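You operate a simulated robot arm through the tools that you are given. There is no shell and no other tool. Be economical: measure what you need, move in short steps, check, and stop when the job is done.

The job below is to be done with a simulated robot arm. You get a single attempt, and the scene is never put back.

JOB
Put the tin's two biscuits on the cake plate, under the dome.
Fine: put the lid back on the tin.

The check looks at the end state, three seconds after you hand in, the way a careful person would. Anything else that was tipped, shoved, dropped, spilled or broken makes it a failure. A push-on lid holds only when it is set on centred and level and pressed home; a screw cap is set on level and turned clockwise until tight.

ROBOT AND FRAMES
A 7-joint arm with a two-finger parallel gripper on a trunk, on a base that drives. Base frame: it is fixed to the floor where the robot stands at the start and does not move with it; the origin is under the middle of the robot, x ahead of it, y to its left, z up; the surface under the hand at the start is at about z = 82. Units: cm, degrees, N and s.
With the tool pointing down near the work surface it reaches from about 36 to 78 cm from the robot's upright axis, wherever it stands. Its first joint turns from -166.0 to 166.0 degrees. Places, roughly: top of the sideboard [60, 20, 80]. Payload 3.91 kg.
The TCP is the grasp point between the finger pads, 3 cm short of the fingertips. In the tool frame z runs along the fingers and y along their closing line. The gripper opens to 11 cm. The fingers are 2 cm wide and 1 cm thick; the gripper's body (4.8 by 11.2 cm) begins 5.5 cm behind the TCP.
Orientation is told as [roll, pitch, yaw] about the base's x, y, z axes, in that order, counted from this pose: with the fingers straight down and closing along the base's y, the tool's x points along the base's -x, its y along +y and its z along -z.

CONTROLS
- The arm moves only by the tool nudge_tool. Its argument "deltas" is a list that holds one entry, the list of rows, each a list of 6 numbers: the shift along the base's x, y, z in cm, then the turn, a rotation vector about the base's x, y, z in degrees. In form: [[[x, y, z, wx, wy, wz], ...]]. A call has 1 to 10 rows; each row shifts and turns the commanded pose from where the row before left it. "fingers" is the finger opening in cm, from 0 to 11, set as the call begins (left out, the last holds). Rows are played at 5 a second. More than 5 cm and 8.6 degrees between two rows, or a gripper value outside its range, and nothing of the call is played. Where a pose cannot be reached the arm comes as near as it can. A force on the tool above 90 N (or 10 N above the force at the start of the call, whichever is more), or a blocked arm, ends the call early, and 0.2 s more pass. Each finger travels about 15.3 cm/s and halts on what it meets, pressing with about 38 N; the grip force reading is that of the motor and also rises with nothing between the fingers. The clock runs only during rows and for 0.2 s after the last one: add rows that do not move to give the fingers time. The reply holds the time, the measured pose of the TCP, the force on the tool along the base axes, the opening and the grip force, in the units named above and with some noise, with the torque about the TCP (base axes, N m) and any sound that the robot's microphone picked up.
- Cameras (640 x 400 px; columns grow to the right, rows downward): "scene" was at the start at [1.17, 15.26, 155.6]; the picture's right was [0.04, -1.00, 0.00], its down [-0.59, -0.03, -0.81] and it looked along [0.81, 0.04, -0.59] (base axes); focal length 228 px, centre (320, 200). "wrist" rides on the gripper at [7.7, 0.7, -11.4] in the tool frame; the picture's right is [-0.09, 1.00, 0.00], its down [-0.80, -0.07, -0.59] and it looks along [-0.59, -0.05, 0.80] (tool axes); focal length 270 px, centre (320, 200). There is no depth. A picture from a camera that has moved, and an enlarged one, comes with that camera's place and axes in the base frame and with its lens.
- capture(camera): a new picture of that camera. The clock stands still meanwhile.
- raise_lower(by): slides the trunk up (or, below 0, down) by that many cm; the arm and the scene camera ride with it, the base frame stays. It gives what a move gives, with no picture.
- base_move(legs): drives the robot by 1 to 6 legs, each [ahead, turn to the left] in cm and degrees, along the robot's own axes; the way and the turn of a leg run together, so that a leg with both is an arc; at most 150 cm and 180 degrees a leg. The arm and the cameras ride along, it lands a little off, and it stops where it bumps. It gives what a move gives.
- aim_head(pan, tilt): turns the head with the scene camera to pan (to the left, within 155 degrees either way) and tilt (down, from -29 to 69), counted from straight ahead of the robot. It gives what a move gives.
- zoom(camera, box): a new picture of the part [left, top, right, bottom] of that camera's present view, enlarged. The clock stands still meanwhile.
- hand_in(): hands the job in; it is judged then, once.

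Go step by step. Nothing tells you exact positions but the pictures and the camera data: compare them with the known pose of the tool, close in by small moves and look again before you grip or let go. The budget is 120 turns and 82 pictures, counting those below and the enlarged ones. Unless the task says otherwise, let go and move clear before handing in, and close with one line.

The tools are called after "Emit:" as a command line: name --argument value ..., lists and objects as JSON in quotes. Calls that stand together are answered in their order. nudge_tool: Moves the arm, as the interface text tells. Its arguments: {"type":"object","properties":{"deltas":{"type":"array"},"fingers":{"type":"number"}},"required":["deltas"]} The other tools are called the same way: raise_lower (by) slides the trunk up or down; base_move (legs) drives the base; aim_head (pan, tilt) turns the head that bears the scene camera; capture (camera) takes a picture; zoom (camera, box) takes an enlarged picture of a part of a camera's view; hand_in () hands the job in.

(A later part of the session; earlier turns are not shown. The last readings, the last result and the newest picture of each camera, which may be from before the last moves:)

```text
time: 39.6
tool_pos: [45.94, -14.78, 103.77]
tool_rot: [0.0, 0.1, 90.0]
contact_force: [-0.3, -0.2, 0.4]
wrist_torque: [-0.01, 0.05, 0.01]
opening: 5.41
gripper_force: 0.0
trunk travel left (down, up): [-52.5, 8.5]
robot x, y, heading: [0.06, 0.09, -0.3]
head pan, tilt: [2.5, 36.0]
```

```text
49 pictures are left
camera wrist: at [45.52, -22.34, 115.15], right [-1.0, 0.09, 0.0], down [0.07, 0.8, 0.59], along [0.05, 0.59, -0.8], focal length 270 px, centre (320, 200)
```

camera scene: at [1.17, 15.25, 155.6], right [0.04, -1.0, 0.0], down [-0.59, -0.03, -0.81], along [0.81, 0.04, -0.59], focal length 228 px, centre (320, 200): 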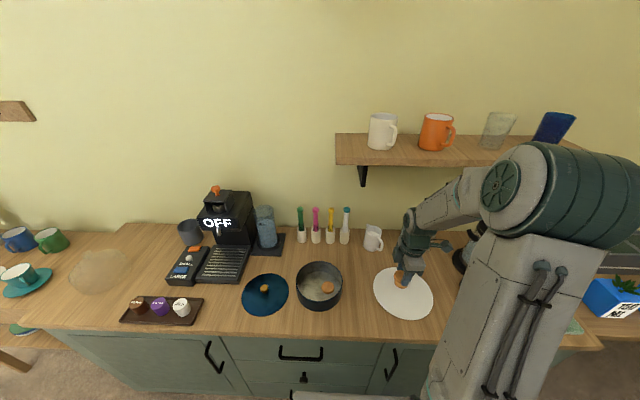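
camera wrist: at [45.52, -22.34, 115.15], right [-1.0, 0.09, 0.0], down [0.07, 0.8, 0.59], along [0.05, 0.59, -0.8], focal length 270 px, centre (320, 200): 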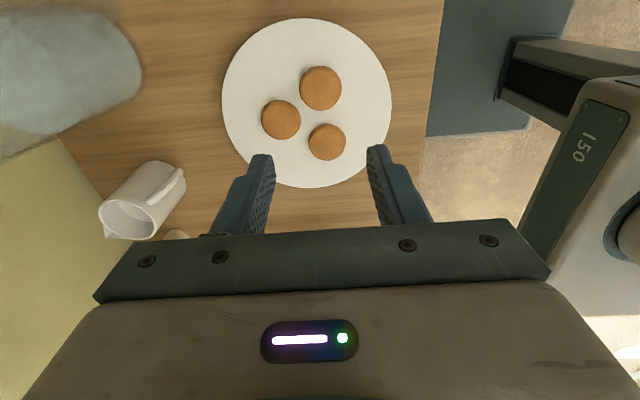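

Both biscuits are on the plate. Now to the lid: turning the tool back and moving above its knob.

Emit:
nudge_tool --deltas '[[[0, 4.9, 0, 0, 0, -8.2], [0, 4.9, 0, 0, 0, -8.2], [0, 4.9, 0, 0, 0, -8.2], [0, 4.9, 0, 0, 0, -8.2], [0, 4.9, 0, 0, 0, -8.2], [0, 4.9, 0, 0, 0, -8.2], [0, 4.9, 0, 0, 0, -8.2], [0, 4.9, 0, 0, 0, -8.2], [0, 4.9, 0, 0, 0, -8.2], [0, 4.9, 0, 0, 0, -8.2]]]'

Emit:
nudge_tool --deltas '[[[0, 1, -4, 0, 0, -8], [0, 0, -4, 0, 0, 0], [0, 0, -2, 0, 0, 0], [0, 0, 0, 0, 0, 0]]]'

Emit:
capture --camera "wrist"

Emit:
capture --camera "scene"

```text
time: 41.8
tool_pos: [45.89, 34.4, 103.76]
tool_rot: [0.0, 0.0, 8.0]
contact_force: [0.0, 0.3, 0.2]
wrist_torque: [-0.03, -0.02, 0.04]
opening: 5.38
gripper_force: 0.1
trunk travel left (down, up): [-52.5, 8.5]
robot x, y, heading: [0.14, -0.12, -0.1]
head pan, tilt: [2.5, 36.0]
```

```text
time: 42.8
tool_pos: [45.96, 35.09, 93.73]
tool_rot: [0.0, 0.0, -0.1]
contact_force: [-0.2, -0.5, -1.1]
wrist_torque: [0.02, -0.01, 0.01]
opening: 5.4
gripper_force: 0.0
trunk travel left (down, up): [-52.5, 8.5]
robot x, y, heading: [-0.21, 0.01, -0.0]
head pan, tilt: [2.5, 36.0]
```

```text
48 pictures are left
camera wrist: at [38.46, 35.99, 105.09], right [0.09, 1.0, 0.0], down [0.8, -0.07, 0.59], along [0.59, -0.05, -0.8], focal length 270 px, centre (320, 200)
```

wrist: 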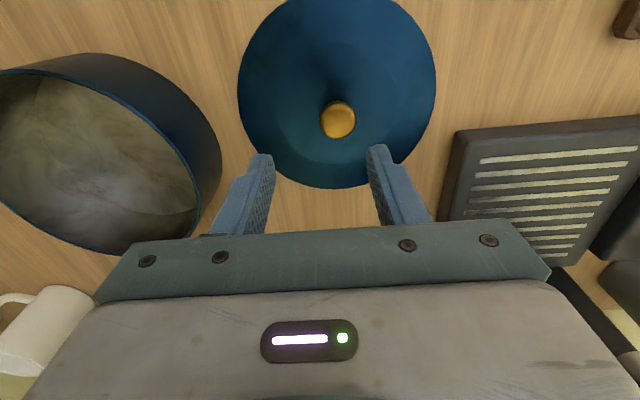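

```text
47 pictures are left
camera scene: at [1.19, 15.29, 155.6], right [0.04, -1.0, 0.0], down [-0.59, -0.03, -0.81], along [0.81, 0.04, -0.59], focal length 228 px, centre (320, 200)
```

scene: 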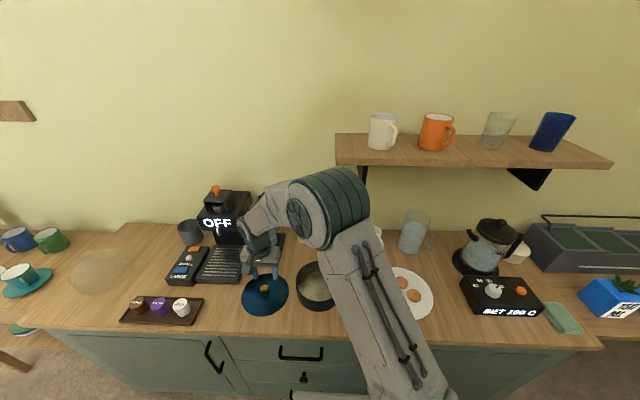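

The knob appears about 1.3 cm further left than the tool. Shifting and descending to just above it for another look.

Emit:
nudge_tool --deltas '[[[0, 1.3, -2, 0, 0, 0], [0, 0, -2, 0, 0, 0], [0, 0, 0, 0, 0, 0]]]'

Emit:
capture --camera "wrist"

Emit:
zoom --camera "scene" --box '[220, 250, 320, 320]'

```text
time: 43.6
tool_pos: [45.85, 36.53, 89.85]
tool_rot: [-0.1, 0.0, 0.0]
contact_force: [0.6, -0.2, 1.2]
wrist_torque: [-0.02, -0.01, -0.02]
opening: 5.38
gripper_force: 0.1
trunk travel left (down, up): [-52.5, 8.5]
robot x, y, heading: [0.04, -0.03, -0.3]
head pan, tilt: [2.5, 36.0]
```

```text
46 pictures are left
camera wrist: at [38.47, 37.28, 101.09], right [0.09, 1.0, 0.0], down [0.8, -0.07, 0.59], along [0.59, -0.05, -0.8], focal length 270 px, centre (320, 200)
```

wrist: 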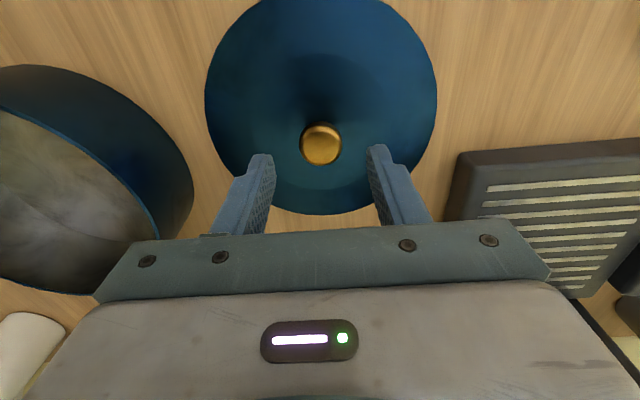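

```text
5.71 times, centred on (270, 285) of scene
camera zoom: at [1.18, 15.26, 155.6], right [0.04, -1.0, 0.0], down [-0.59, -0.03, -0.81], along [0.81, 0.04, -0.59], focal length 1300 px, centre (606, -286)
```

zoom: 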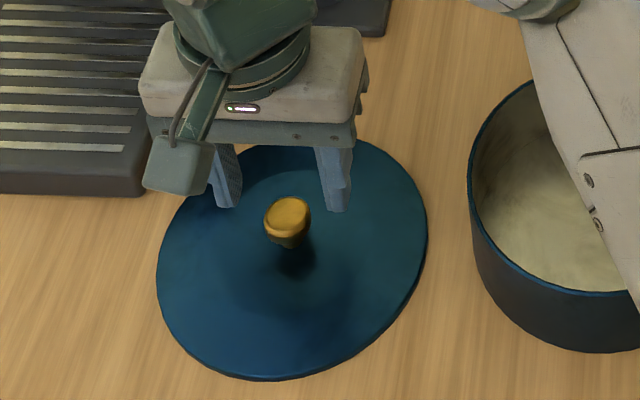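

Centred now and the lid lies flat. Down to z≈86.1 and grip.

Emit:
nudge_tool --deltas '[[[0, 0, -2, 0, 0, 0], [0, 0, -1.3, 0, 0, 0], [0, 0, -0.35, 0, 0, 0], [0, 0, 0, 0, 0, 0]]]'

Emit:
nudge_tool --deltas '[[[0, 0, 0, 0, 0, 0], [0, 0, 0, 0, 0, 0], [0, 0, 0, 0, 0, 0]]]' --fingers 1

Emit:
nudge_tool --deltas '[[[0, 0, 1, 0, 0, 0], [0, 0, 3, 0, 0, 0], [0, 0, 4.5, 0, 0, 0], [0, 0, 4.5, 0, 0, 0], [0, 0, 0, 0, 0, 0]]]'

Emit:
capture --camera "wrist"

Emit:
zoom --camera "scene" --box '[200, 210, 360, 320]'

```text
time: 44.6
tool_pos: [45.89, 36.58, 86.17]
tool_rot: [0.1, -0.1, 0.0]
contact_force: [0.2, 0.1, -0.1]
wrist_torque: [0.01, 0.0, 0.02]
opening: 5.4
gripper_force: 0.1
trunk travel left (down, up): [-52.5, 8.5]
robot x, y, heading: [0.25, -0.25, -0.1]
head pan, tilt: [2.5, 36.0]
```

```text
time: 45.4
tool_pos: [45.92, 36.64, 86.04]
tool_rot: [0.0, 0.0, -0.1]
contact_force: [0.9, 0.4, 0.3]
wrist_torque: [0.01, -0.04, 0.02]
opening: 2.7
gripper_force: 37.5
trunk travel left (down, up): [-52.5, 8.5]
robot x, y, heading: [0.05, -0.41, -0.0]
head pan, tilt: [2.5, 36.0]
```

```text
time: 46.6
tool_pos: [45.88, 36.41, 99.09]
tool_rot: [-0.1, 0.1, 0.0]
contact_force: [0.5, 0.3, -0.4]
wrist_torque: [0.01, 0.01, 0.0]
opening: 2.67
gripper_force: 38.1
trunk travel left (down, up): [-52.5, 8.5]
robot x, y, heading: [0.05, -0.25, 0.0]
head pan, tilt: [2.5, 36.0]
```

```text
44 pictures are left
camera wrist: at [38.42, 37.23, 110.52], right [0.09, 1.0, 0.0], down [0.8, -0.07, 0.59], along [0.59, -0.05, -0.8], focal length 270 px, centre (320, 200)
```

wrist: 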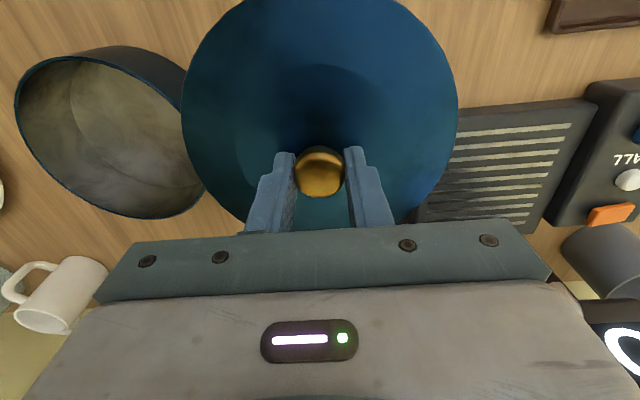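

```text
3.64 times, centred on (280, 265) of scene
camera zoom: at [1.19, 15.28, 155.59], right [0.04, -1.0, 0.0], down [-0.59, -0.03, -0.81], along [0.81, 0.04, -0.59], focal length 828 px, centre (466, -36)
```

zoom: 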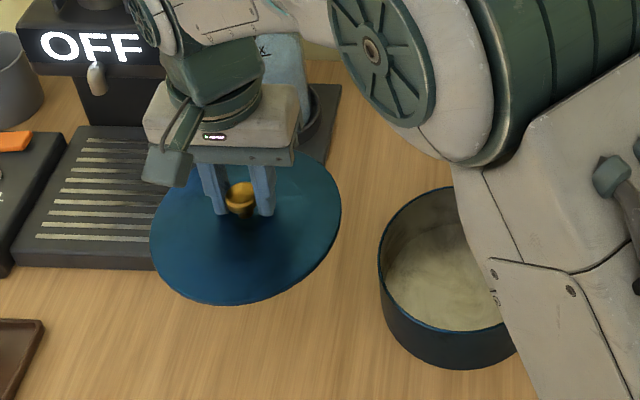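

Same grip geometry as when the lid came off. Moving it back above the tin at (48.2, 17.85).

Emit:
nudge_tool --deltas '[[[0.6, -4.65, 0, 0, 0, 0], [0.6, -4.65, 0, 0, 0, 0], [0.6, -4.65, 0, 0, 0, 0], [0.5, -4.65, 0, 0, 0, 0], [0, 0, -3.5, 0, 0, 0], [0, 0, 0, 0, 0, 0], [0, 0, 0, 0, 0, 0]]]'

Emit:
zoom --camera "scene" --box '[270, 230, 370, 320]'

Emit:
capture --camera "wrist"

```text
time: 48.2
tool_pos: [48.1, 17.89, 95.49]
tool_rot: [0.0, 0.0, 0.0]
contact_force: [-0.5, 0.0, -0.1]
wrist_torque: [-0.03, 0.0, -0.03]
opening: 2.67
gripper_force: 37.7
trunk travel left (down, up): [-52.5, 8.5]
robot x, y, heading: [-0.2, 0.01, -0.0]
head pan, tilt: [2.5, 36.0]
```

```text
4.44 times, centred on (320, 275) of scene
camera zoom: at [1.16, 15.24, 155.6], right [0.04, -1.0, 0.0], down [-0.59, -0.03, -0.81], along [0.81, 0.04, -0.59], focal length 1011 px, centre (320, -133)
```

zoom: 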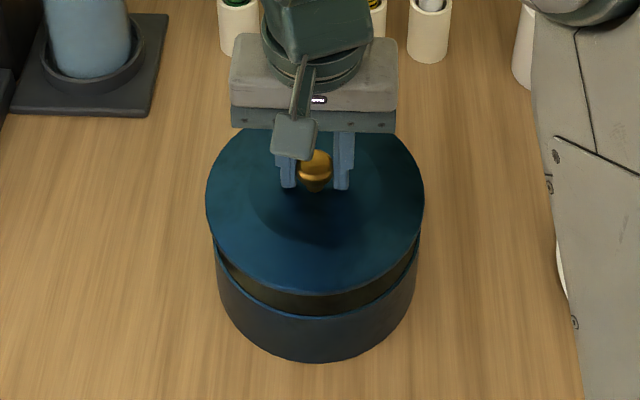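

```text
41 pictures are left
camera wrist: at [40.65, 18.64, 106.94], right [0.09, 1.0, 0.0], down [0.8, -0.07, 0.59], along [0.59, -0.05, -0.8], focal length 270 px, centre (320, 200)
```

wrist: 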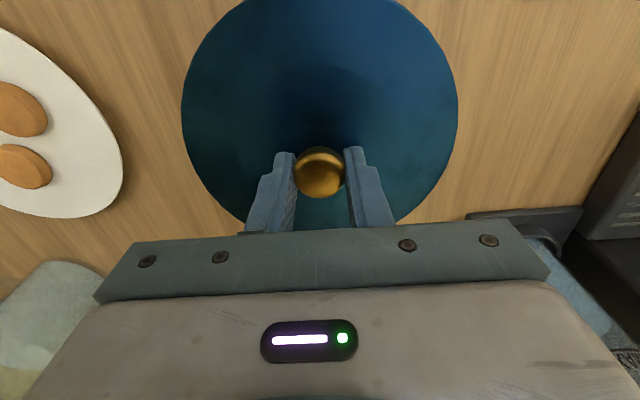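

The lid looks centred over the tin. Lowering to first contact.

Emit:
nudge_tool --deltas '[[[0, 0, -1.5, 0, 0, 0], [0, 0, -0.8, 0, 0, 0], [0, 0, -0.3, 0, 0, 0], [0, 0, 0, 0, 0, 0]]]'

Emit:
zoom --camera "scene" --box '[270, 230, 370, 320]'

```text
time: 49.2
tool_pos: [48.22, 17.9, 92.97]
tool_rot: [-0.1, 0.1, 0.1]
contact_force: [-1.2, 0.1, 0.1]
wrist_torque: [-0.02, 0.02, 0.01]
opening: 2.69
gripper_force: 37.4
trunk travel left (down, up): [-52.5, 8.5]
robot x, y, heading: [0.17, -0.05, -0.2]
head pan, tilt: [2.5, 36.0]
```

```text
4.44 times, centred on (320, 275) of scene
camera zoom: at [1.19, 15.26, 155.6], right [0.04, -1.0, 0.0], down [-0.59, -0.03, -0.81], along [0.81, 0.04, -0.59], focal length 1011 px, centre (320, -133)
```

zoom: 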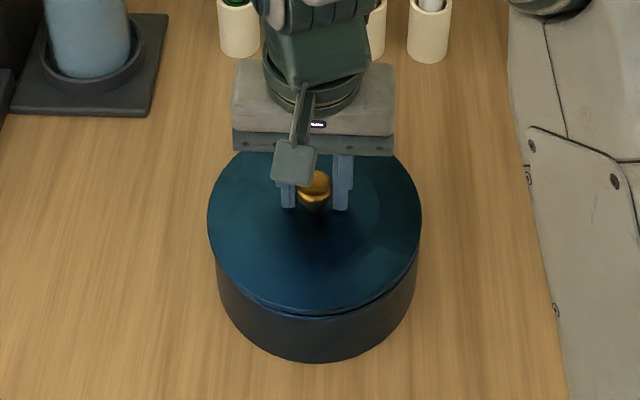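

Nearly seated and well centred. Continuing down in small steps to press it home.

Emit:
nudge_tool --deltas '[[[0, -0.05, -0.3, 0, 0, 0], [0, 0, -0.2, 0, 0, 0], [0, 0, -0.2, 0, 0, 0], [0, 0, 0, 0, 0, 0]]]'

Emit:
nudge_tool --deltas '[[[0, 0, -0.2, 0, 0, 0], [0, 0, -0.2, 0, 0, 0], [0, 0, 0, 0, 0, 0]]]'

```text
time: 50.2
tool_pos: [48.17, 17.89, 92.44]
tool_rot: [0.0, -0.1, 0.0]
contact_force: [0.7, 0.3, 9.5]
wrist_torque: [-0.24, 0.19, 0.04]
opening: 2.69
gripper_force: 38.4
trunk travel left (down, up): [-52.5, 8.5]
robot x, y, heading: [0.42, -0.16, 0.2]
head pan, tilt: [2.5, 36.0]
heard: snap
```

```text
time: 51.0
tool_pos: [48.34, 17.86, 92.33]
tool_rot: [0.2, -0.5, -0.1]
contact_force: [3.8, 1.0, 52.7]
wrist_torque: [-0.17, 0.09, 0.07]
opening: 2.7
gripper_force: 38.1
trunk travel left (down, up): [-52.5, 8.5]
robot x, y, heading: [0.09, 0.19, 0.0]
head pan, tilt: [2.5, 36.0]
```

A snap was heard and the force rose with no further travel: the lid is home. Easing off the load, releasing, and rising.

Emit:
nudge_tool --deltas '[[[0, 0, 0.35, 0, 0, 0], [0, 0, 0, 0, 0, 0]]]'

Emit:
nudge_tool --deltas '[[[0, 0, 0, 0, 0, 0], [0, 0, 0, 0, 0, 0]]]' --fingers 5.4

Emit:
nudge_tool --deltas '[[[0, 0, 2, 0, 0, 0], [0, 0, 4, 0, 0, 0], [0, 0, 4.5, 0, 0, 0], [0, 0, 4.5, 0, 0, 0], [-2, 0, 4.5, 0, 0, 0], [-2, 0, 4.5, 0, 0, 0], [-2, 0, 4.5, 0, 0, 0], [0, 0, 0, 0, 0, 0]]]'

Emit:
zoom --camera "scene" --box '[270, 230, 370, 320]'

Emit:
zoom --camera "wrist" --box '[220, 0, 420, 125]'

```text
time: 51.6
tool_pos: [48.25, 17.89, 92.27]
tool_rot: [0.0, -0.2, 0.1]
contact_force: [7.2, 2.3, 25.3]
wrist_torque: [-0.06, -0.58, 0.15]
opening: 2.69
gripper_force: 37.9
trunk travel left (down, up): [-52.5, 8.5]
robot x, y, heading: [0.04, 0.03, 0.1]
head pan, tilt: [2.5, 36.0]
```

```text
time: 52.2
tool_pos: [48.29, 17.79, 92.07]
tool_rot: [-0.1, 0.1, 0.1]
contact_force: [-0.2, -0.2, -0.1]
wrist_torque: [0.02, 0.0, 0.03]
opening: 5.3
gripper_force: 0.1
trunk travel left (down, up): [-52.5, 8.5]
robot x, y, heading: [-0.15, -0.08, -0.0]
head pan, tilt: [2.5, 36.0]
```

```text
time: 54.0
tool_pos: [42.05, 17.8, 120.73]
tool_rot: [0.0, 0.0, 0.0]
contact_force: [-0.3, 0.4, -0.3]
wrist_torque: [0.02, 0.02, 0.02]
opening: 5.39
gripper_force: 0.1
trunk travel left (down, up): [-52.5, 8.5]
robot x, y, heading: [-0.28, -0.17, 0.2]
head pan, tilt: [2.5, 36.0]
```

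```text
4.44 times, centred on (320, 275) of scene
camera zoom: at [1.18, 15.26, 155.6], right [0.04, -1.0, 0.0], down [-0.59, -0.03, -0.81], along [0.81, 0.04, -0.59], focal length 1011 px, centre (320, -133)
```

zoom: 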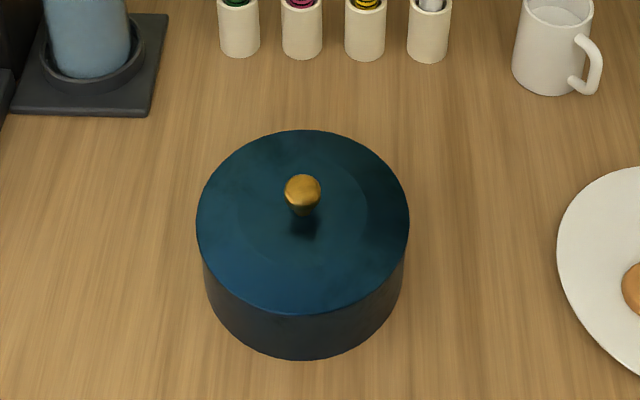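

```text
3.20 times, centred on (320, 62) of wrist
camera zoom: at [34.68, 18.61, 132.11], right [0.09, 1.0, 0.0], down [0.8, -0.07, 0.59], along [0.59, -0.05, -0.8], focal length 865 px, centre (320, 640)
```

zoom: 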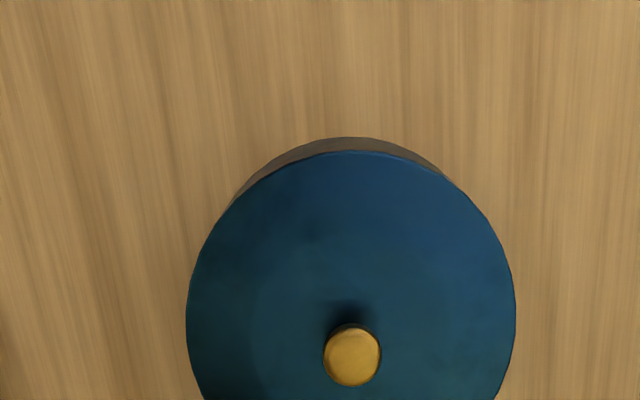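

The lid is on, level and flush; the tin slid about 1 cm in y on release, which is harmless. Next the dome: I'll raise and retract the arm and look left.

Emit:
nudge_tool --deltas '[[[-2, 0, 4, 0, 0, 0], [-2, 0, 4, 0, 0, 0], [-2, 0, 4, 0, 0, 0], [0, 0, 3, 0, 0, 0], [0, 0, 0, 0, 0, 0]]]'

Emit:
aim_head --pan 60 --tilt 38

Emit:
capture --camera "scene"

```text
time: 55.2
tool_pos: [36.21, 17.78, 135.67]
tool_rot: [0.0, 0.0, 0.0]
contact_force: [-0.2, 0.0, -0.2]
wrist_torque: [0.01, 0.02, 0.01]
opening: 5.4
gripper_force: 0.0
trunk travel left (down, up): [-52.5, 8.5]
robot x, y, heading: [-0.08, -0.29, -0.2]
head pan, tilt: [2.5, 36.0]
```

```text
time: 56.5
tool_pos: [36.23, 17.95, 135.66]
tool_rot: [0.0, 0.0, 0.1]
contact_force: [0.1, 0.0, 1.1]
wrist_torque: [0.02, 0.0, 0.0]
opening: 5.42
gripper_force: 0.1
trunk travel left (down, up): [-52.5, 8.5]
robot x, y, heading: [-0.05, -0.04, 0.1]
head pan, tilt: [60.0, 38.0]
```

```text
37 pictures are left
camera scene: at [-3.25, 22.34, 155.29], right [0.87, -0.5, 0.0], down [-0.31, -0.53, -0.79], along [0.39, 0.68, -0.62], focal length 228 px, centre (320, 200)
```

scene: 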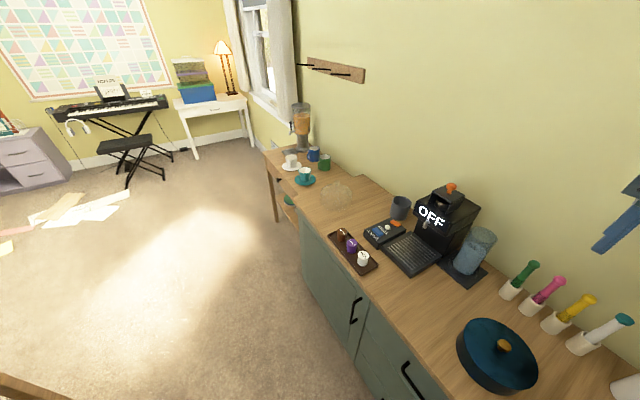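

The dome stands at about (50, 98), with clear floor in front. I'll drive: turn left, 88 cm ahead, turn back.

Emit:
base_move --legs '[[0, 90], [88, 0], [0, -90]]'

Emit:
aim_head --pan 0 --tilt 45

Emit:
capture --camera "scene"

Emit:
capture --camera "wrist"

```text
time: 68.8
tool_pos: [36.44, 105.88, 135.72]
tool_rot: [0.0, 0.0, 0.0]
contact_force: [0.6, 0.2, -0.5]
wrist_torque: [0.01, 0.0, -0.03]
opening: 5.4
gripper_force: 0.0
trunk travel left (down, up): [-52.5, 8.5]
robot x, y, heading: [0.16, 87.95, -0.3]
head pan, tilt: [60.0, 38.0]
```

```text
time: 70.1
tool_pos: [36.46, 105.9, 135.54]
tool_rot: [-0.1, 0.0, -0.1]
contact_force: [0.6, -0.7, -0.6]
wrist_torque: [0.01, 0.0, 0.0]
opening: 5.42
gripper_force: 0.0
trunk travel left (down, up): [-52.5, 8.5]
robot x, y, heading: [-0.4, 88.37, -0.0]
head pan, tilt: [0.0, 45.0]
```

```text
36 pictures are left
camera scene: at [0.73, 102.94, 154.27], right [0.0, -1.0, 0.0], down [-0.71, 0.0, -0.71], along [0.71, 0.0, -0.71], focal length 228 px, centre (320, 200)
```

scene: 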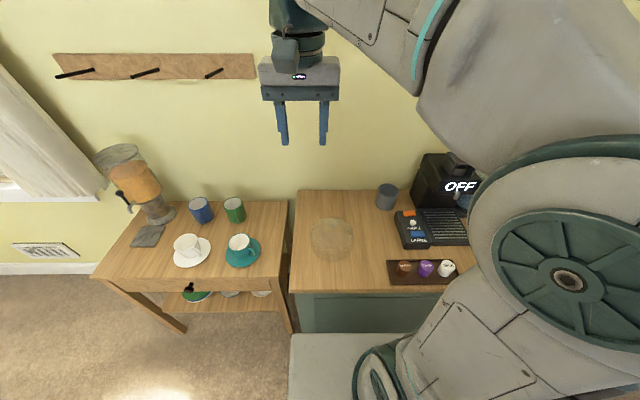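

```text
35 pictures are left
camera wrist: at [28.98, 106.67, 147.02], right [0.09, 1.0, 0.0], down [0.8, -0.07, 0.59], along [0.59, -0.05, -0.8], focal length 270 px, centre (320, 200)
```

wrist: 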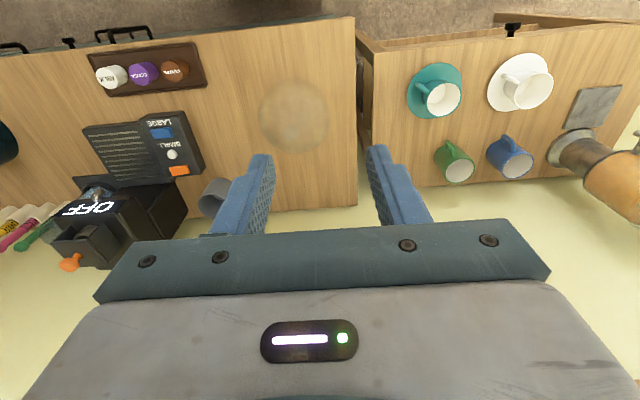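

Emit:
zoom --camera "scene" --box '[290, 200, 370, 275]'

Emit:
zoom --camera "wrist" --box '[230, 60, 360, 170]'

```text
5.33 times, centred on (330, 238) of scene
camera zoom: at [0.73, 102.94, 154.27], right [0.0, -1.0, 0.0], down [-0.71, 0.0, -0.71], along [0.71, 0.0, -0.71], focal length 1214 px, centre (267, 0)
```

zoom: 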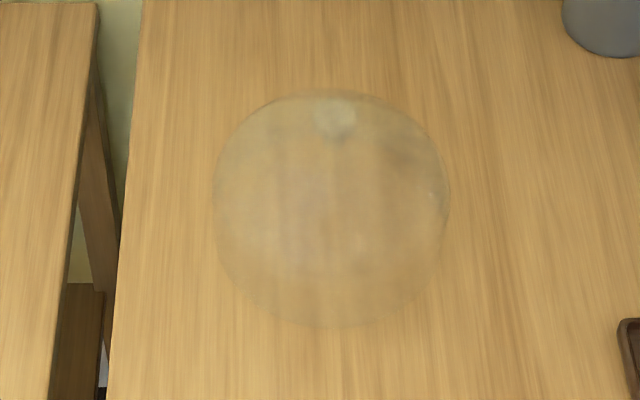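

```text
3.64 times, centred on (295, 115) of wrist
camera zoom: at [28.98, 106.67, 147.02], right [0.09, 1.0, 0.0], down [0.8, -0.07, 0.59], along [0.59, -0.05, -0.8], focal length 983 px, centre (411, 509)
```

zoom: 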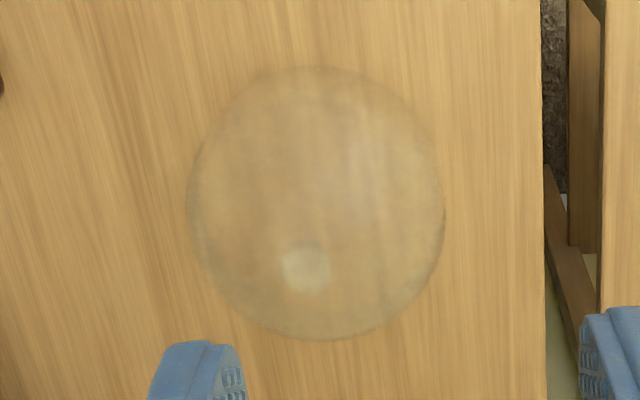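

The dome is upright, about 16 cm wide, with a knob at about (50.6, 98.7, 93.8). Moving above it.

Emit:
nudge_tool --deltas '[[[1.78, -0.9, -3.7, 0, 0, 0], [1.78, -0.9, -3.7, 0, 0, 0], [1.78, -0.9, -3.7, 0, 0, 0], [1.78, -0.9, -3.7, 0, 0, 0], [1.78, -0.9, -3.7, 0, 0, 0], [1.78, -0.9, -3.7, 0, 0, 0], [1.78, -0.9, -3.7, 0, 0, 0], [1.78, -0.9, -3.7, 0, 0, 0], [0, 0, 0, 0, 0, 0]]]' --fingers 6

Emit:
zoom --camera "wrist" --box '[200, 0, 440, 210]'

Emit:
zoom --camera "scene" --box '[270, 160, 390, 280]'

```text
time: 72.1
tool_pos: [50.77, 98.75, 106.09]
tool_rot: [0.0, 0.0, -0.1]
contact_force: [0.0, -0.5, -0.4]
wrist_torque: [-0.02, 0.01, 0.01]
opening: 5.98
gripper_force: 0.1
trunk travel left (down, up): [-52.5, 8.5]
robot x, y, heading: [-0.02, 88.22, -0.0]
head pan, tilt: [0.0, 45.0]
```

```text
1.90 times, centred on (320, 105) of wrist
camera zoom: at [43.27, 99.46, 117.45], right [0.09, 1.0, 0.0], down [0.8, -0.07, 0.59], along [0.59, -0.05, -0.8], focal length 515 px, centre (320, 381)
```

zoom: 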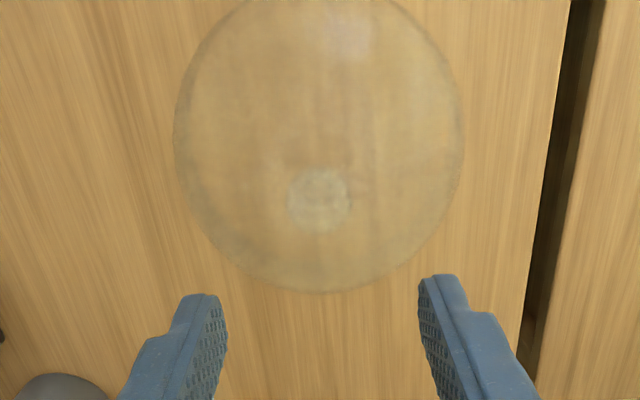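

```text
3.33 times, centred on (330, 220) of scene
camera zoom: at [0.73, 102.93, 154.27], right [0.0, -1.0, 0.0], down [-0.71, 0.0, -0.71], along [0.71, 0.0, -0.71], focal length 758 px, centre (287, 133)
```

zoom: 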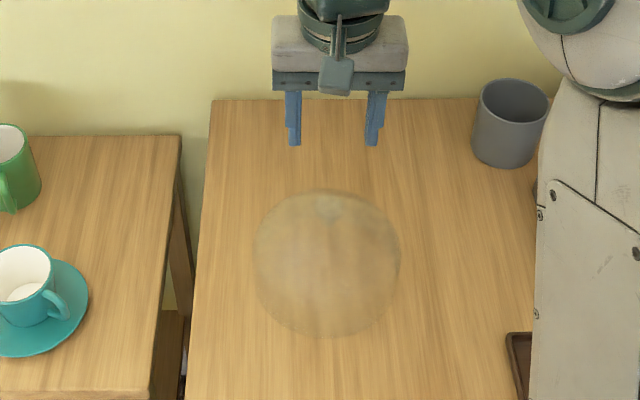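

Triangulation agrees: knob at (50.5, 98.85, ~93.8). Descending to just above.

Emit:
nudge_tool --deltas '[[[-0.2, 0.1, -4, 0, 0, 0], [0, 0, -4, 0, 0, 0], [0, 0, 0, 0, 0, 0]]]'

Emit:
zoom --camera "wrist" --box '[220, 60, 420, 210]'

Emit:
zoom --camera "scene" --box '[290, 190, 370, 260]'

```text
time: 72.9
tool_pos: [50.68, 98.69, 98.03]
tool_rot: [0.0, 0.0, -0.1]
contact_force: [-0.3, -0.8, -0.3]
wrist_torque: [-0.04, 0.0, -0.01]
opening: 6.01
gripper_force: 0.1
trunk travel left (down, up): [-52.5, 8.5]
robot x, y, heading: [0.27, 87.98, 0.2]
head pan, tilt: [0.0, 45.0]
```

```text
2.67 times, centred on (320, 135) of wrist
camera zoom: at [43.1, 99.55, 109.39], right [0.09, 1.0, 0.0], down [0.8, -0.07, 0.59], along [0.59, -0.05, -0.8], focal length 721 px, centre (320, 373)
```

zoom: 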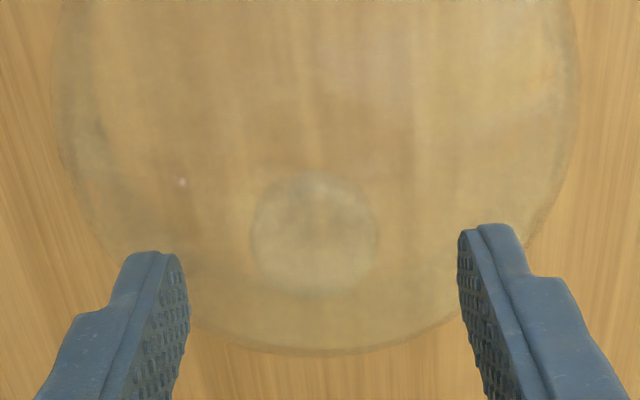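

```text
5.71 times, centred on (330, 225) of scene
camera zoom: at [0.73, 102.93, 154.27], right [0.0, -1.0, 0.0], down [-0.71, 0.0, -0.71], along [0.71, 0.0, -0.71], focal length 1300 px, centre (263, 57)
```

zoom: 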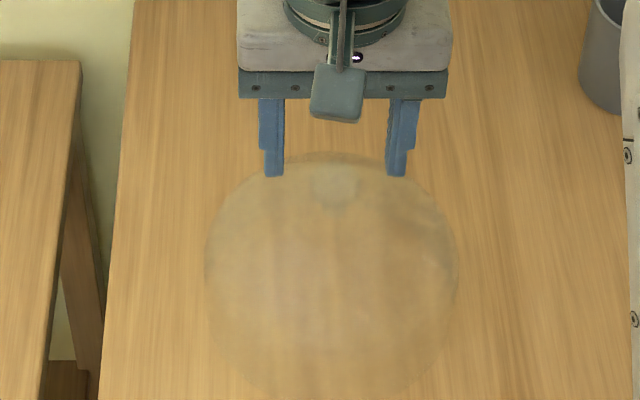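

Knob is centred between the fingers. Descending gently with force checks.

Emit:
nudge_tool --deltas '[[[0, 0.1, -1.5, 0, 0, 0], [0, 0, -1, 0, 0, 0], [0, 0, -0.4, 0, 0, 0], [0, 0, 0, 0, 0, 0]]]'

Emit:
zoom --camera "wrist" --box '[240, 100, 400, 220]'

Emit:
zoom --camera "scene" --box '[310, 200, 350, 235]'

```text
time: 73.9
tool_pos: [50.54, 98.81, 95.07]
tool_rot: [0.0, 0.0, -0.1]
contact_force: [0.2, -0.5, 0.1]
wrist_torque: [0.02, -0.01, -0.01]
opening: 6.04
gripper_force: 0.1
trunk travel left (down, up): [-52.5, 8.5]
robot x, y, heading: [0.37, 88.3, 0.0]
head pan, tilt: [0.0, 45.0]
```

```text
3.33 times, centred on (320, 160) of wrist
camera zoom: at [43.07, 99.63, 106.46], right [0.09, 1.0, 0.0], down [0.8, -0.07, 0.59], along [0.59, -0.05, -0.8], focal length 901 px, centre (320, 333)
```

zoom: 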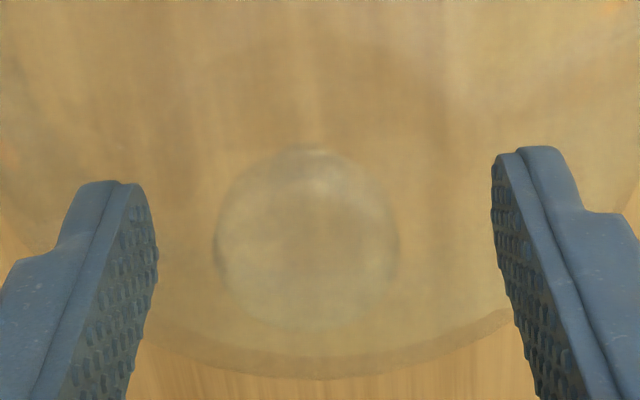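

```text
11.43 times, centred on (330, 218) of scene
camera zoom: at [0.74, 102.93, 154.27], right [0.0, -1.0, 0.0], down [-0.71, 0.0, -0.71], along [0.71, 0.0, -0.71], focal length 2601 px, centre (206, 0)
```

zoom: 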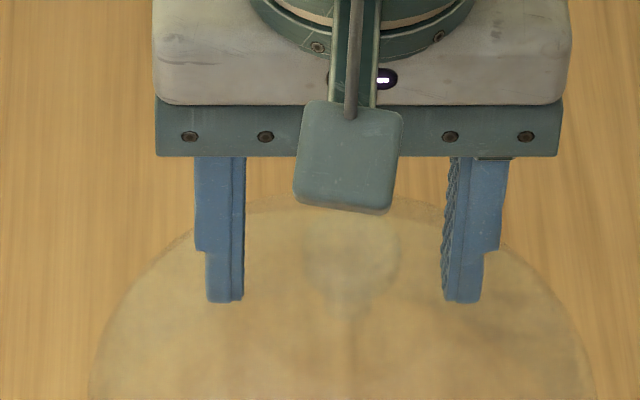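

The tips are around the knob's lower part. A touch lower, then close.

Emit:
nudge_tool --deltas '[[[0, 0, -0.3, 0, 0, 0], [0, 0, 0, 0, 0, 0]]]'

Emit:
nudge_tool --deltas '[[[0, 0, 0, 0, 0, 0], [0, 0, 0, 0, 0, 0], [0, 0, 0, 0, 0, 0]]]' --fingers 1.5

```text
time: 74.5
tool_pos: [50.53, 98.84, 94.81]
tool_rot: [0.0, 0.0, 0.0]
contact_force: [0.3, 0.3, -0.7]
wrist_torque: [0.06, 0.0, 0.05]
opening: 6.0
gripper_force: 0.1
trunk travel left (down, up): [-52.5, 8.5]
robot x, y, heading: [0.45, 88.16, -0.3]
head pan, tilt: [0.0, 45.0]
```

```text
time: 75.3
tool_pos: [50.49, 98.84, 94.87]
tool_rot: [0.0, 0.0, -0.1]
contact_force: [-0.2, -0.8, 0.6]
wrist_torque: [-0.04, -0.02, 0.04]
opening: 2.89
gripper_force: 38.4
trunk travel left (down, up): [-52.5, 8.5]
robot x, y, heading: [-0.2, 87.87, 0.1]
head pan, tilt: [0.0, 45.0]
```

Gripped at 2.9 cm. Lifting gently.

Emit:
nudge_tool --deltas '[[[0, 0, 1, 0, 0, 0], [0, 0, 2, 0, 0, 0], [0, 0, 4, 0, 0, 0], [0, 0, 0, 0, 0, 0]]]'

Emit:
capture --camera "scene"

Emit:
capture --camera "wrist"

```text
time: 76.3
tool_pos: [50.55, 98.92, 101.98]
tool_rot: [0.0, 0.0, -0.1]
contact_force: [-0.4, -0.2, -3.0]
wrist_torque: [0.04, 0.01, -0.02]
opening: 2.88
gripper_force: 37.3
trunk travel left (down, up): [-52.5, 8.5]
robot x, y, heading: [0.31, 87.97, -0.0]
head pan, tilt: [0.0, 45.0]
```

```text
26 pictures are left
camera scene: at [0.75, 102.94, 154.26], right [0.0, -1.0, 0.0], down [-0.71, 0.0, -0.71], along [0.71, 0.0, -0.71], focal length 228 px, centre (320, 200)
```

scene: 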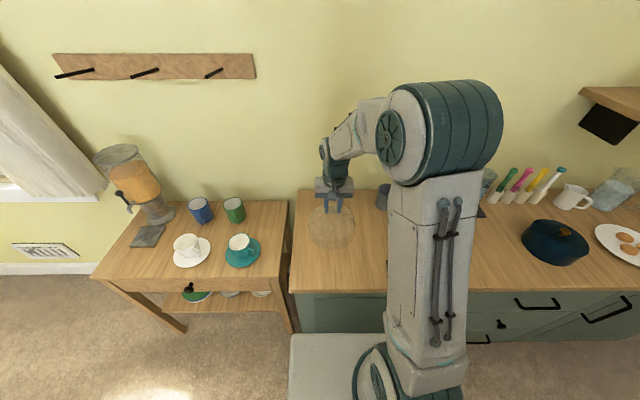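

```text
25 pictures are left
camera wrist: at [43.09, 99.72, 113.29], right [0.09, 1.0, 0.0], down [0.8, -0.07, 0.59], along [0.59, -0.05, -0.8], focal length 270 px, centre (320, 200)
```

wrist: 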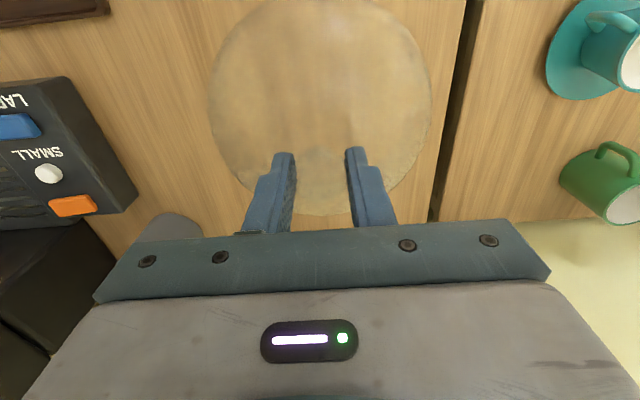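

The dome is held, hanging level. Raising and retracting it before driving back.

Emit:
nudge_tool --deltas '[[[0, 0, 4.5, 0, 0, 0], [0, 0, 4.5, 0, 0, 0], [-1.5, 0, 4.5, 0, 0, 0], [-2, 0, 4, 0, 0, 0], [-2, 0, 4, 0, 0, 0], [-2, 0, 4, 0, 0, 0], [-2, 0, 4, 0, 0, 0], [-2, 0, 3, 0, 0, 0], [0, 0, 0, 0, 0, 0]]]'

Emit:
base_move --legs '[[0, -90], [88, 0], [0, 90]]'

Emit:
aim_head --pan -20 --tilt 45

Emit:
capture --camera "scene"

Emit:
capture --camera "wrist"

```text
time: 78.3
tool_pos: [38.88, 98.88, 134.26]
tool_rot: [-0.1, 0.0, -0.1]
contact_force: [0.1, 0.5, -3.1]
wrist_torque: [0.02, -0.02, 0.0]
opening: 2.89
gripper_force: 37.9
trunk travel left (down, up): [-52.5, 8.5]
robot x, y, heading: [0.13, 88.27, 0.1]
head pan, tilt: [0.0, 45.0]
```

```text
time: 90.6
tool_pos: [38.82, 10.36, 134.23]
tool_rot: [0.0, 0.0, -0.1]
contact_force: [-0.7, 0.0, -3.0]
wrist_torque: [0.02, 0.0, 0.0]
opening: 2.88
gripper_force: 38.2
trunk travel left (down, up): [-52.5, 8.5]
robot x, y, heading: [-0.07, -0.27, -0.3]
head pan, tilt: [0.0, 45.0]
```

```text
time: 91.4
tool_pos: [38.86, 10.26, 134.3]
tool_rot: [0.0, 0.0, -0.3]
contact_force: [0.4, 0.0, -3.3]
wrist_torque: [0.02, 0.0, -0.05]
opening: 2.91
gripper_force: 38.0
trunk travel left (down, up): [-52.5, 8.5]
robot x, y, heading: [0.08, -0.59, -0.1]
head pan, tilt: [-20.0, 45.0]
```

```text
24 pictures are left
camera scene: at [0.12, 11.67, 154.27], right [-0.34, -0.94, 0.0], down [-0.66, 0.24, -0.71], along [0.66, -0.24, -0.71], focal length 228 px, centre (320, 200)
```

scene: 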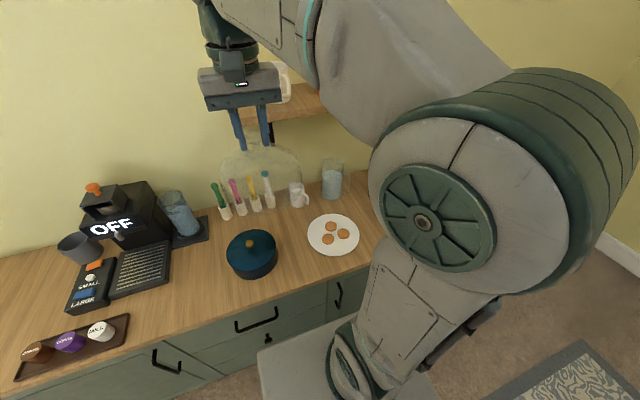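

```text
23 pictures are left
camera wrist: at [31.34, 11.15, 145.68], right [0.09, 1.0, 0.0], down [0.8, -0.07, 0.59], along [0.59, -0.05, -0.8], focal length 270 px, centre (320, 200)
```

wrist: 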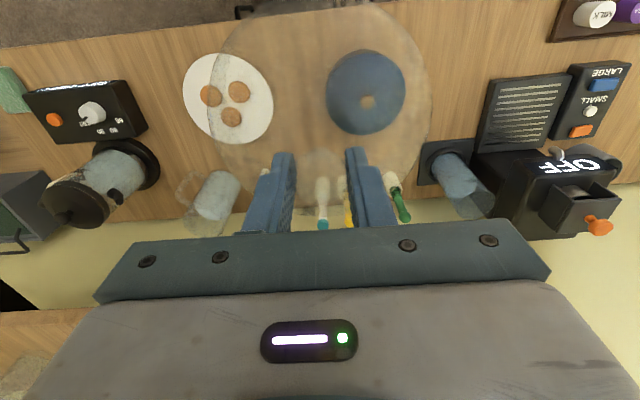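

Back in front of the plate with the dome held. Zooming to re-measure the plate in the current pose.

Emit:
zoom --camera "scene" --box '[290, 200, 380, 265]'

Emit:
zoom --camera "wrist" --box '[170, 40, 290, 155]'

```text
6.15 times, centred on (335, 232) of scene
camera zoom: at [0.12, 11.67, 154.27], right [-0.34, -0.94, 0.0], down [-0.66, 0.24, -0.71], along [0.66, -0.24, -0.71], focal length 1400 px, centre (228, 0)
```

zoom: 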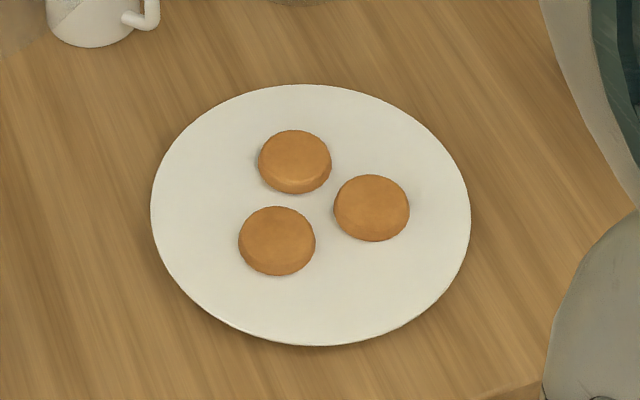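

```text
3.48 times, centred on (230, 98) of wrist
camera zoom: at [31.34, 11.15, 145.68], right [0.09, 1.0, 0.0], down [0.8, -0.07, 0.59], along [0.59, -0.05, -0.8], focal length 940 px, centre (633, 556)
```

zoom: 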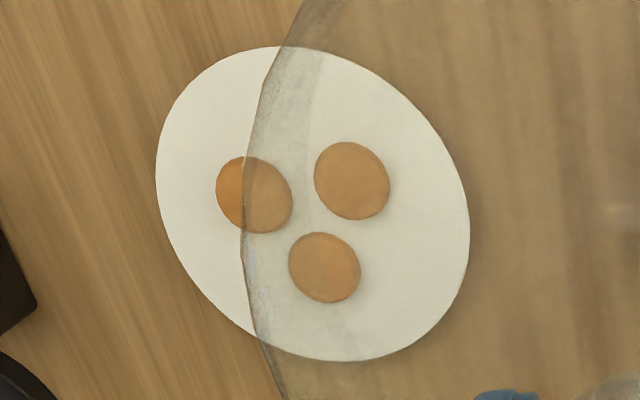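

Plate centre in the tool's frame is about (47.75, −11.55), and the three biscuits fit within 5.8 cm of it. Moving the dome above, still high.

Emit:
nudge_tool --deltas '[[[1.77, -4.36, 0, 0, 0, 0], [1.77, -4.36, 0, 0, 0, 0], [1.77, -4.36, 0, 0, 0, 0], [1.77, -4.36, 0, 0, 0, 0], [1.77, -4.36, 0, 0, 0, 0], [0, 0, -4.4, 0, 0, 0], [0, 0, -4.4, 0, 0, 0], [0, 0, -4.4, 0, 0, 0], [0, 0, -4.4, 0, 0, 0], [0, 0, -4.4, 0, 0, 0]]]'

Emit:
capture --camera "scene"

Emit:
capture --camera "wrist"

```text
time: 93.6
tool_pos: [47.67, -11.61, 112.17]
tool_rot: [0.0, 0.0, -0.2]
contact_force: [0.6, 0.1, -3.1]
wrist_torque: [-0.01, -0.01, 0.01]
opening: 2.88
gripper_force: 37.7
trunk travel left (down, up): [-52.5, 8.5]
robot x, y, heading: [-0.22, -0.49, 0.1]
head pan, tilt: [-20.0, 45.0]
```

```text
20 pictures are left
camera scene: at [0.18, 11.62, 154.27], right [-0.35, -0.94, 0.0], down [-0.66, 0.24, -0.71], along [0.66, -0.24, -0.71], focal length 228 px, centre (320, 200)
```

scene: 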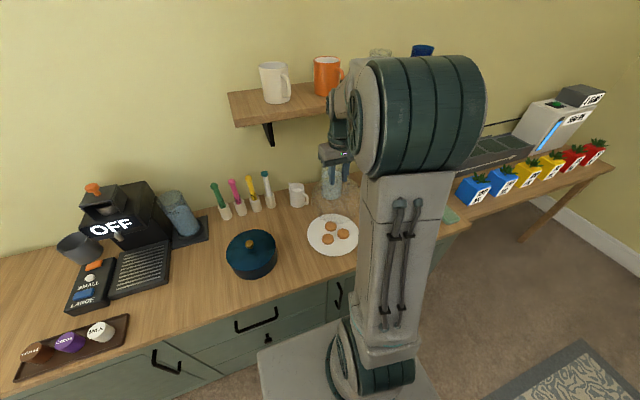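

```text
19 pictures are left
camera wrist: at [40.2, -10.74, 123.58], right [0.09, 1.0, 0.0], down [0.8, -0.07, 0.59], along [0.59, -0.05, -0.8], focal length 270 px, centre (320, 200)
```

wrist: 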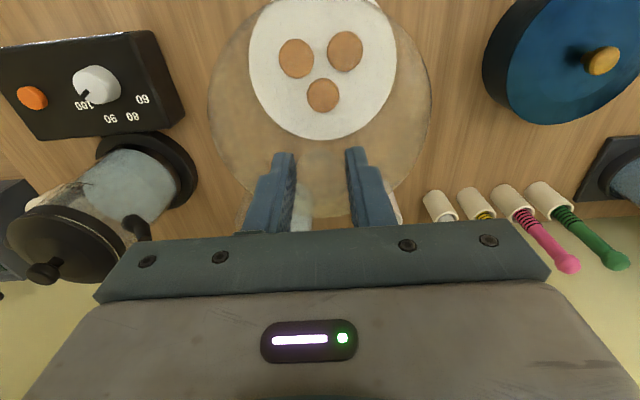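

Both cameras now show everything shifted +0.5 in y relative to the earlier frame, so I'll correct to (47.7, −11.15) and descend to just above the biscuits.

Emit:
nudge_tool --deltas '[[[0.05, 0.45, -2, 0, 0, 0], [0, 0, -4, 0, 0, 0], [0, 0, -4, 0, 0, 0], [0, 0, -2, 0, 0, 0], [0, 0, 0, 0, 0, 0]]]'

Emit:
capture --camera "wrist"

Emit:
zoom --camera "scene" --box '[280, 170, 380, 270]'

```text
time: 94.8
tool_pos: [47.74, -11.03, 100.26]
tool_rot: [0.0, 0.0, -0.2]
contact_force: [1.0, -0.1, -2.7]
wrist_torque: [0.01, -0.02, 0.01]
opening: 2.88
gripper_force: 38.3
trunk travel left (down, up): [-52.5, 8.5]
robot x, y, heading: [-0.12, -0.1, -0.5]
head pan, tilt: [-20.0, 45.0]
```

```text
18 pictures are left
camera wrist: at [40.26, -10.27, 111.61], right [0.09, 1.0, 0.0], down [0.8, -0.07, 0.59], along [0.59, -0.05, -0.8], focal length 270 px, centre (320, 200)
```

wrist: 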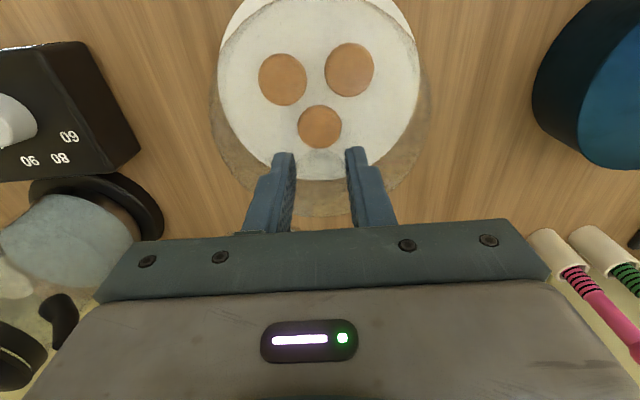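

```text
4.00 times, centred on (330, 220) of scene
camera zoom: at [0.13, 11.64, 154.27], right [-0.35, -0.94, 0.0], down [-0.66, 0.24, -0.71], along [0.66, -0.24, -0.71], focal length 910 px, centre (280, 120)
```

zoom: 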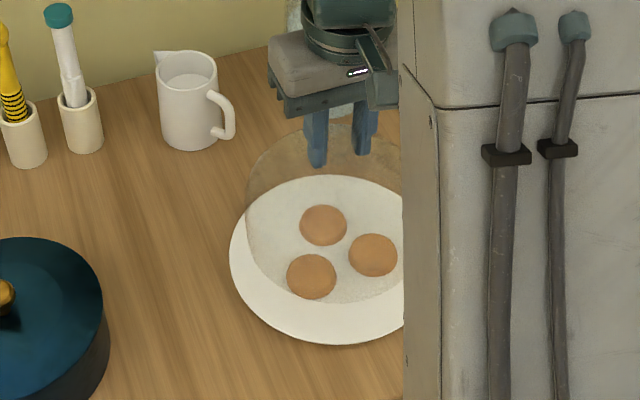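

The dome is concentric with the plate and all three biscuits are inside its rim. Lowering carefully.

Emit:
nudge_tool --deltas '[[[0.1, 0, -1.5, 0, 0, 0], [0, 0, -1, 0, 0, 0], [0, 0, -0.6, 0, 0, 0], [0, 0, 0, 0, 0, 0]]]'

Emit:
zoom --camera "scene" --box '[280, 170, 380, 270]'

Emit:
zoom --camera "wrist" --box '[190, 0, 450, 220]'

```text
time: 95.8
tool_pos: [47.81, -11.01, 97.28]
tool_rot: [0.0, 0.0, -0.3]
contact_force: [-0.1, -0.6, -3.1]
wrist_torque: [-0.03, 0.0, 0.0]
opening: 2.89
gripper_force: 38.2
trunk travel left (down, up): [-52.5, 8.5]
robot x, y, heading: [0.12, -0.3, -0.1]
head pan, tilt: [-20.0, 45.0]
```

```text
4.00 times, centred on (330, 220) of scene
camera zoom: at [0.14, 11.64, 154.27], right [-0.35, -0.94, 0.0], down [-0.66, 0.24, -0.71], along [0.66, -0.24, -0.71], focal length 910 px, centre (280, 120)
```

zoom: 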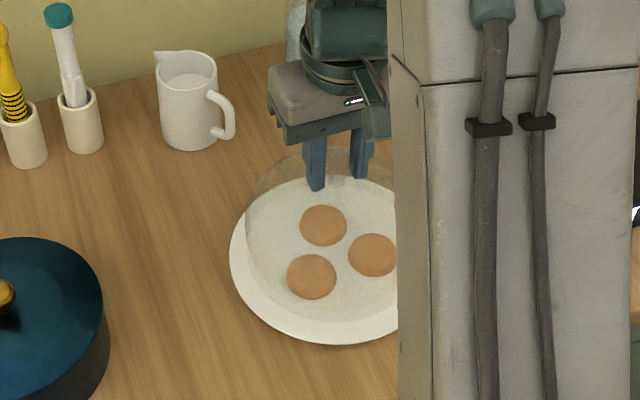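

```text
1.82 times, centred on (320, 110) of wrist
camera zoom: at [40.33, -10.25, 108.57], right [0.09, 1.0, 0.0], down [0.8, -0.07, 0.59], along [0.59, -0.05, -0.8], focal length 491 px, centre (320, 364)
```

zoom: 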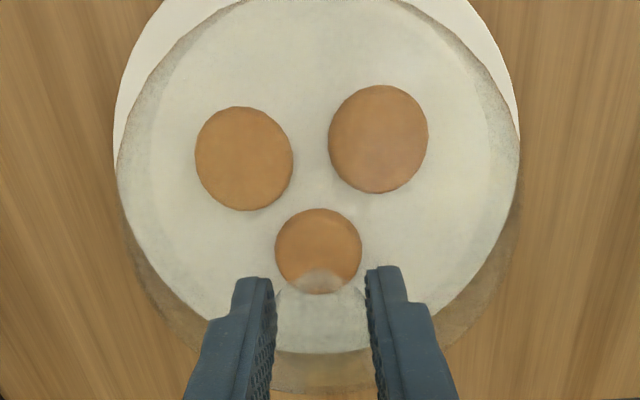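

Still concentric, biscuits well inside. Continuing in small steps to contact.

Emit:
nudge_tool --deltas '[[[0, 0, -0.4, 0, 0, 0], [0, 0, -0.3, 0, 0, 0], [0, 0, -0.2, 0, 0, 0], [0, 0, 0, 0, 0, 0]]]'

Emit:
nudge_tool --deltas '[[[0, 0, -0.15, 0, 0, 0], [0, 0, 0, 0, 0, 0]]]'

```text
time: 96.8
tool_pos: [47.71, -11.15, 96.23]
tool_rot: [0.1, 0.0, -0.2]
contact_force: [-0.2, -0.3, -3.4]
wrist_torque: [-0.03, -0.03, 0.01]
opening: 2.9
gripper_force: 37.5
trunk travel left (down, up): [-52.5, 8.5]
robot x, y, heading: [0.39, -0.38, -0.2]
head pan, tilt: [-20.0, 45.0]
```

```text
time: 97.4
tool_pos: [47.84, -11.05, 96.26]
tool_rot: [0.0, 0.1, -0.2]
contact_force: [0.7, -0.2, 6.0]
wrist_torque: [0.0, 0.36, 0.04]
opening: 2.87
gripper_force: 38.1
trunk travel left (down, up): [-52.5, 8.5]
robot x, y, heading: [-0.21, -0.64, -0.2]
head pan, tilt: [-20.0, 45.0]
```

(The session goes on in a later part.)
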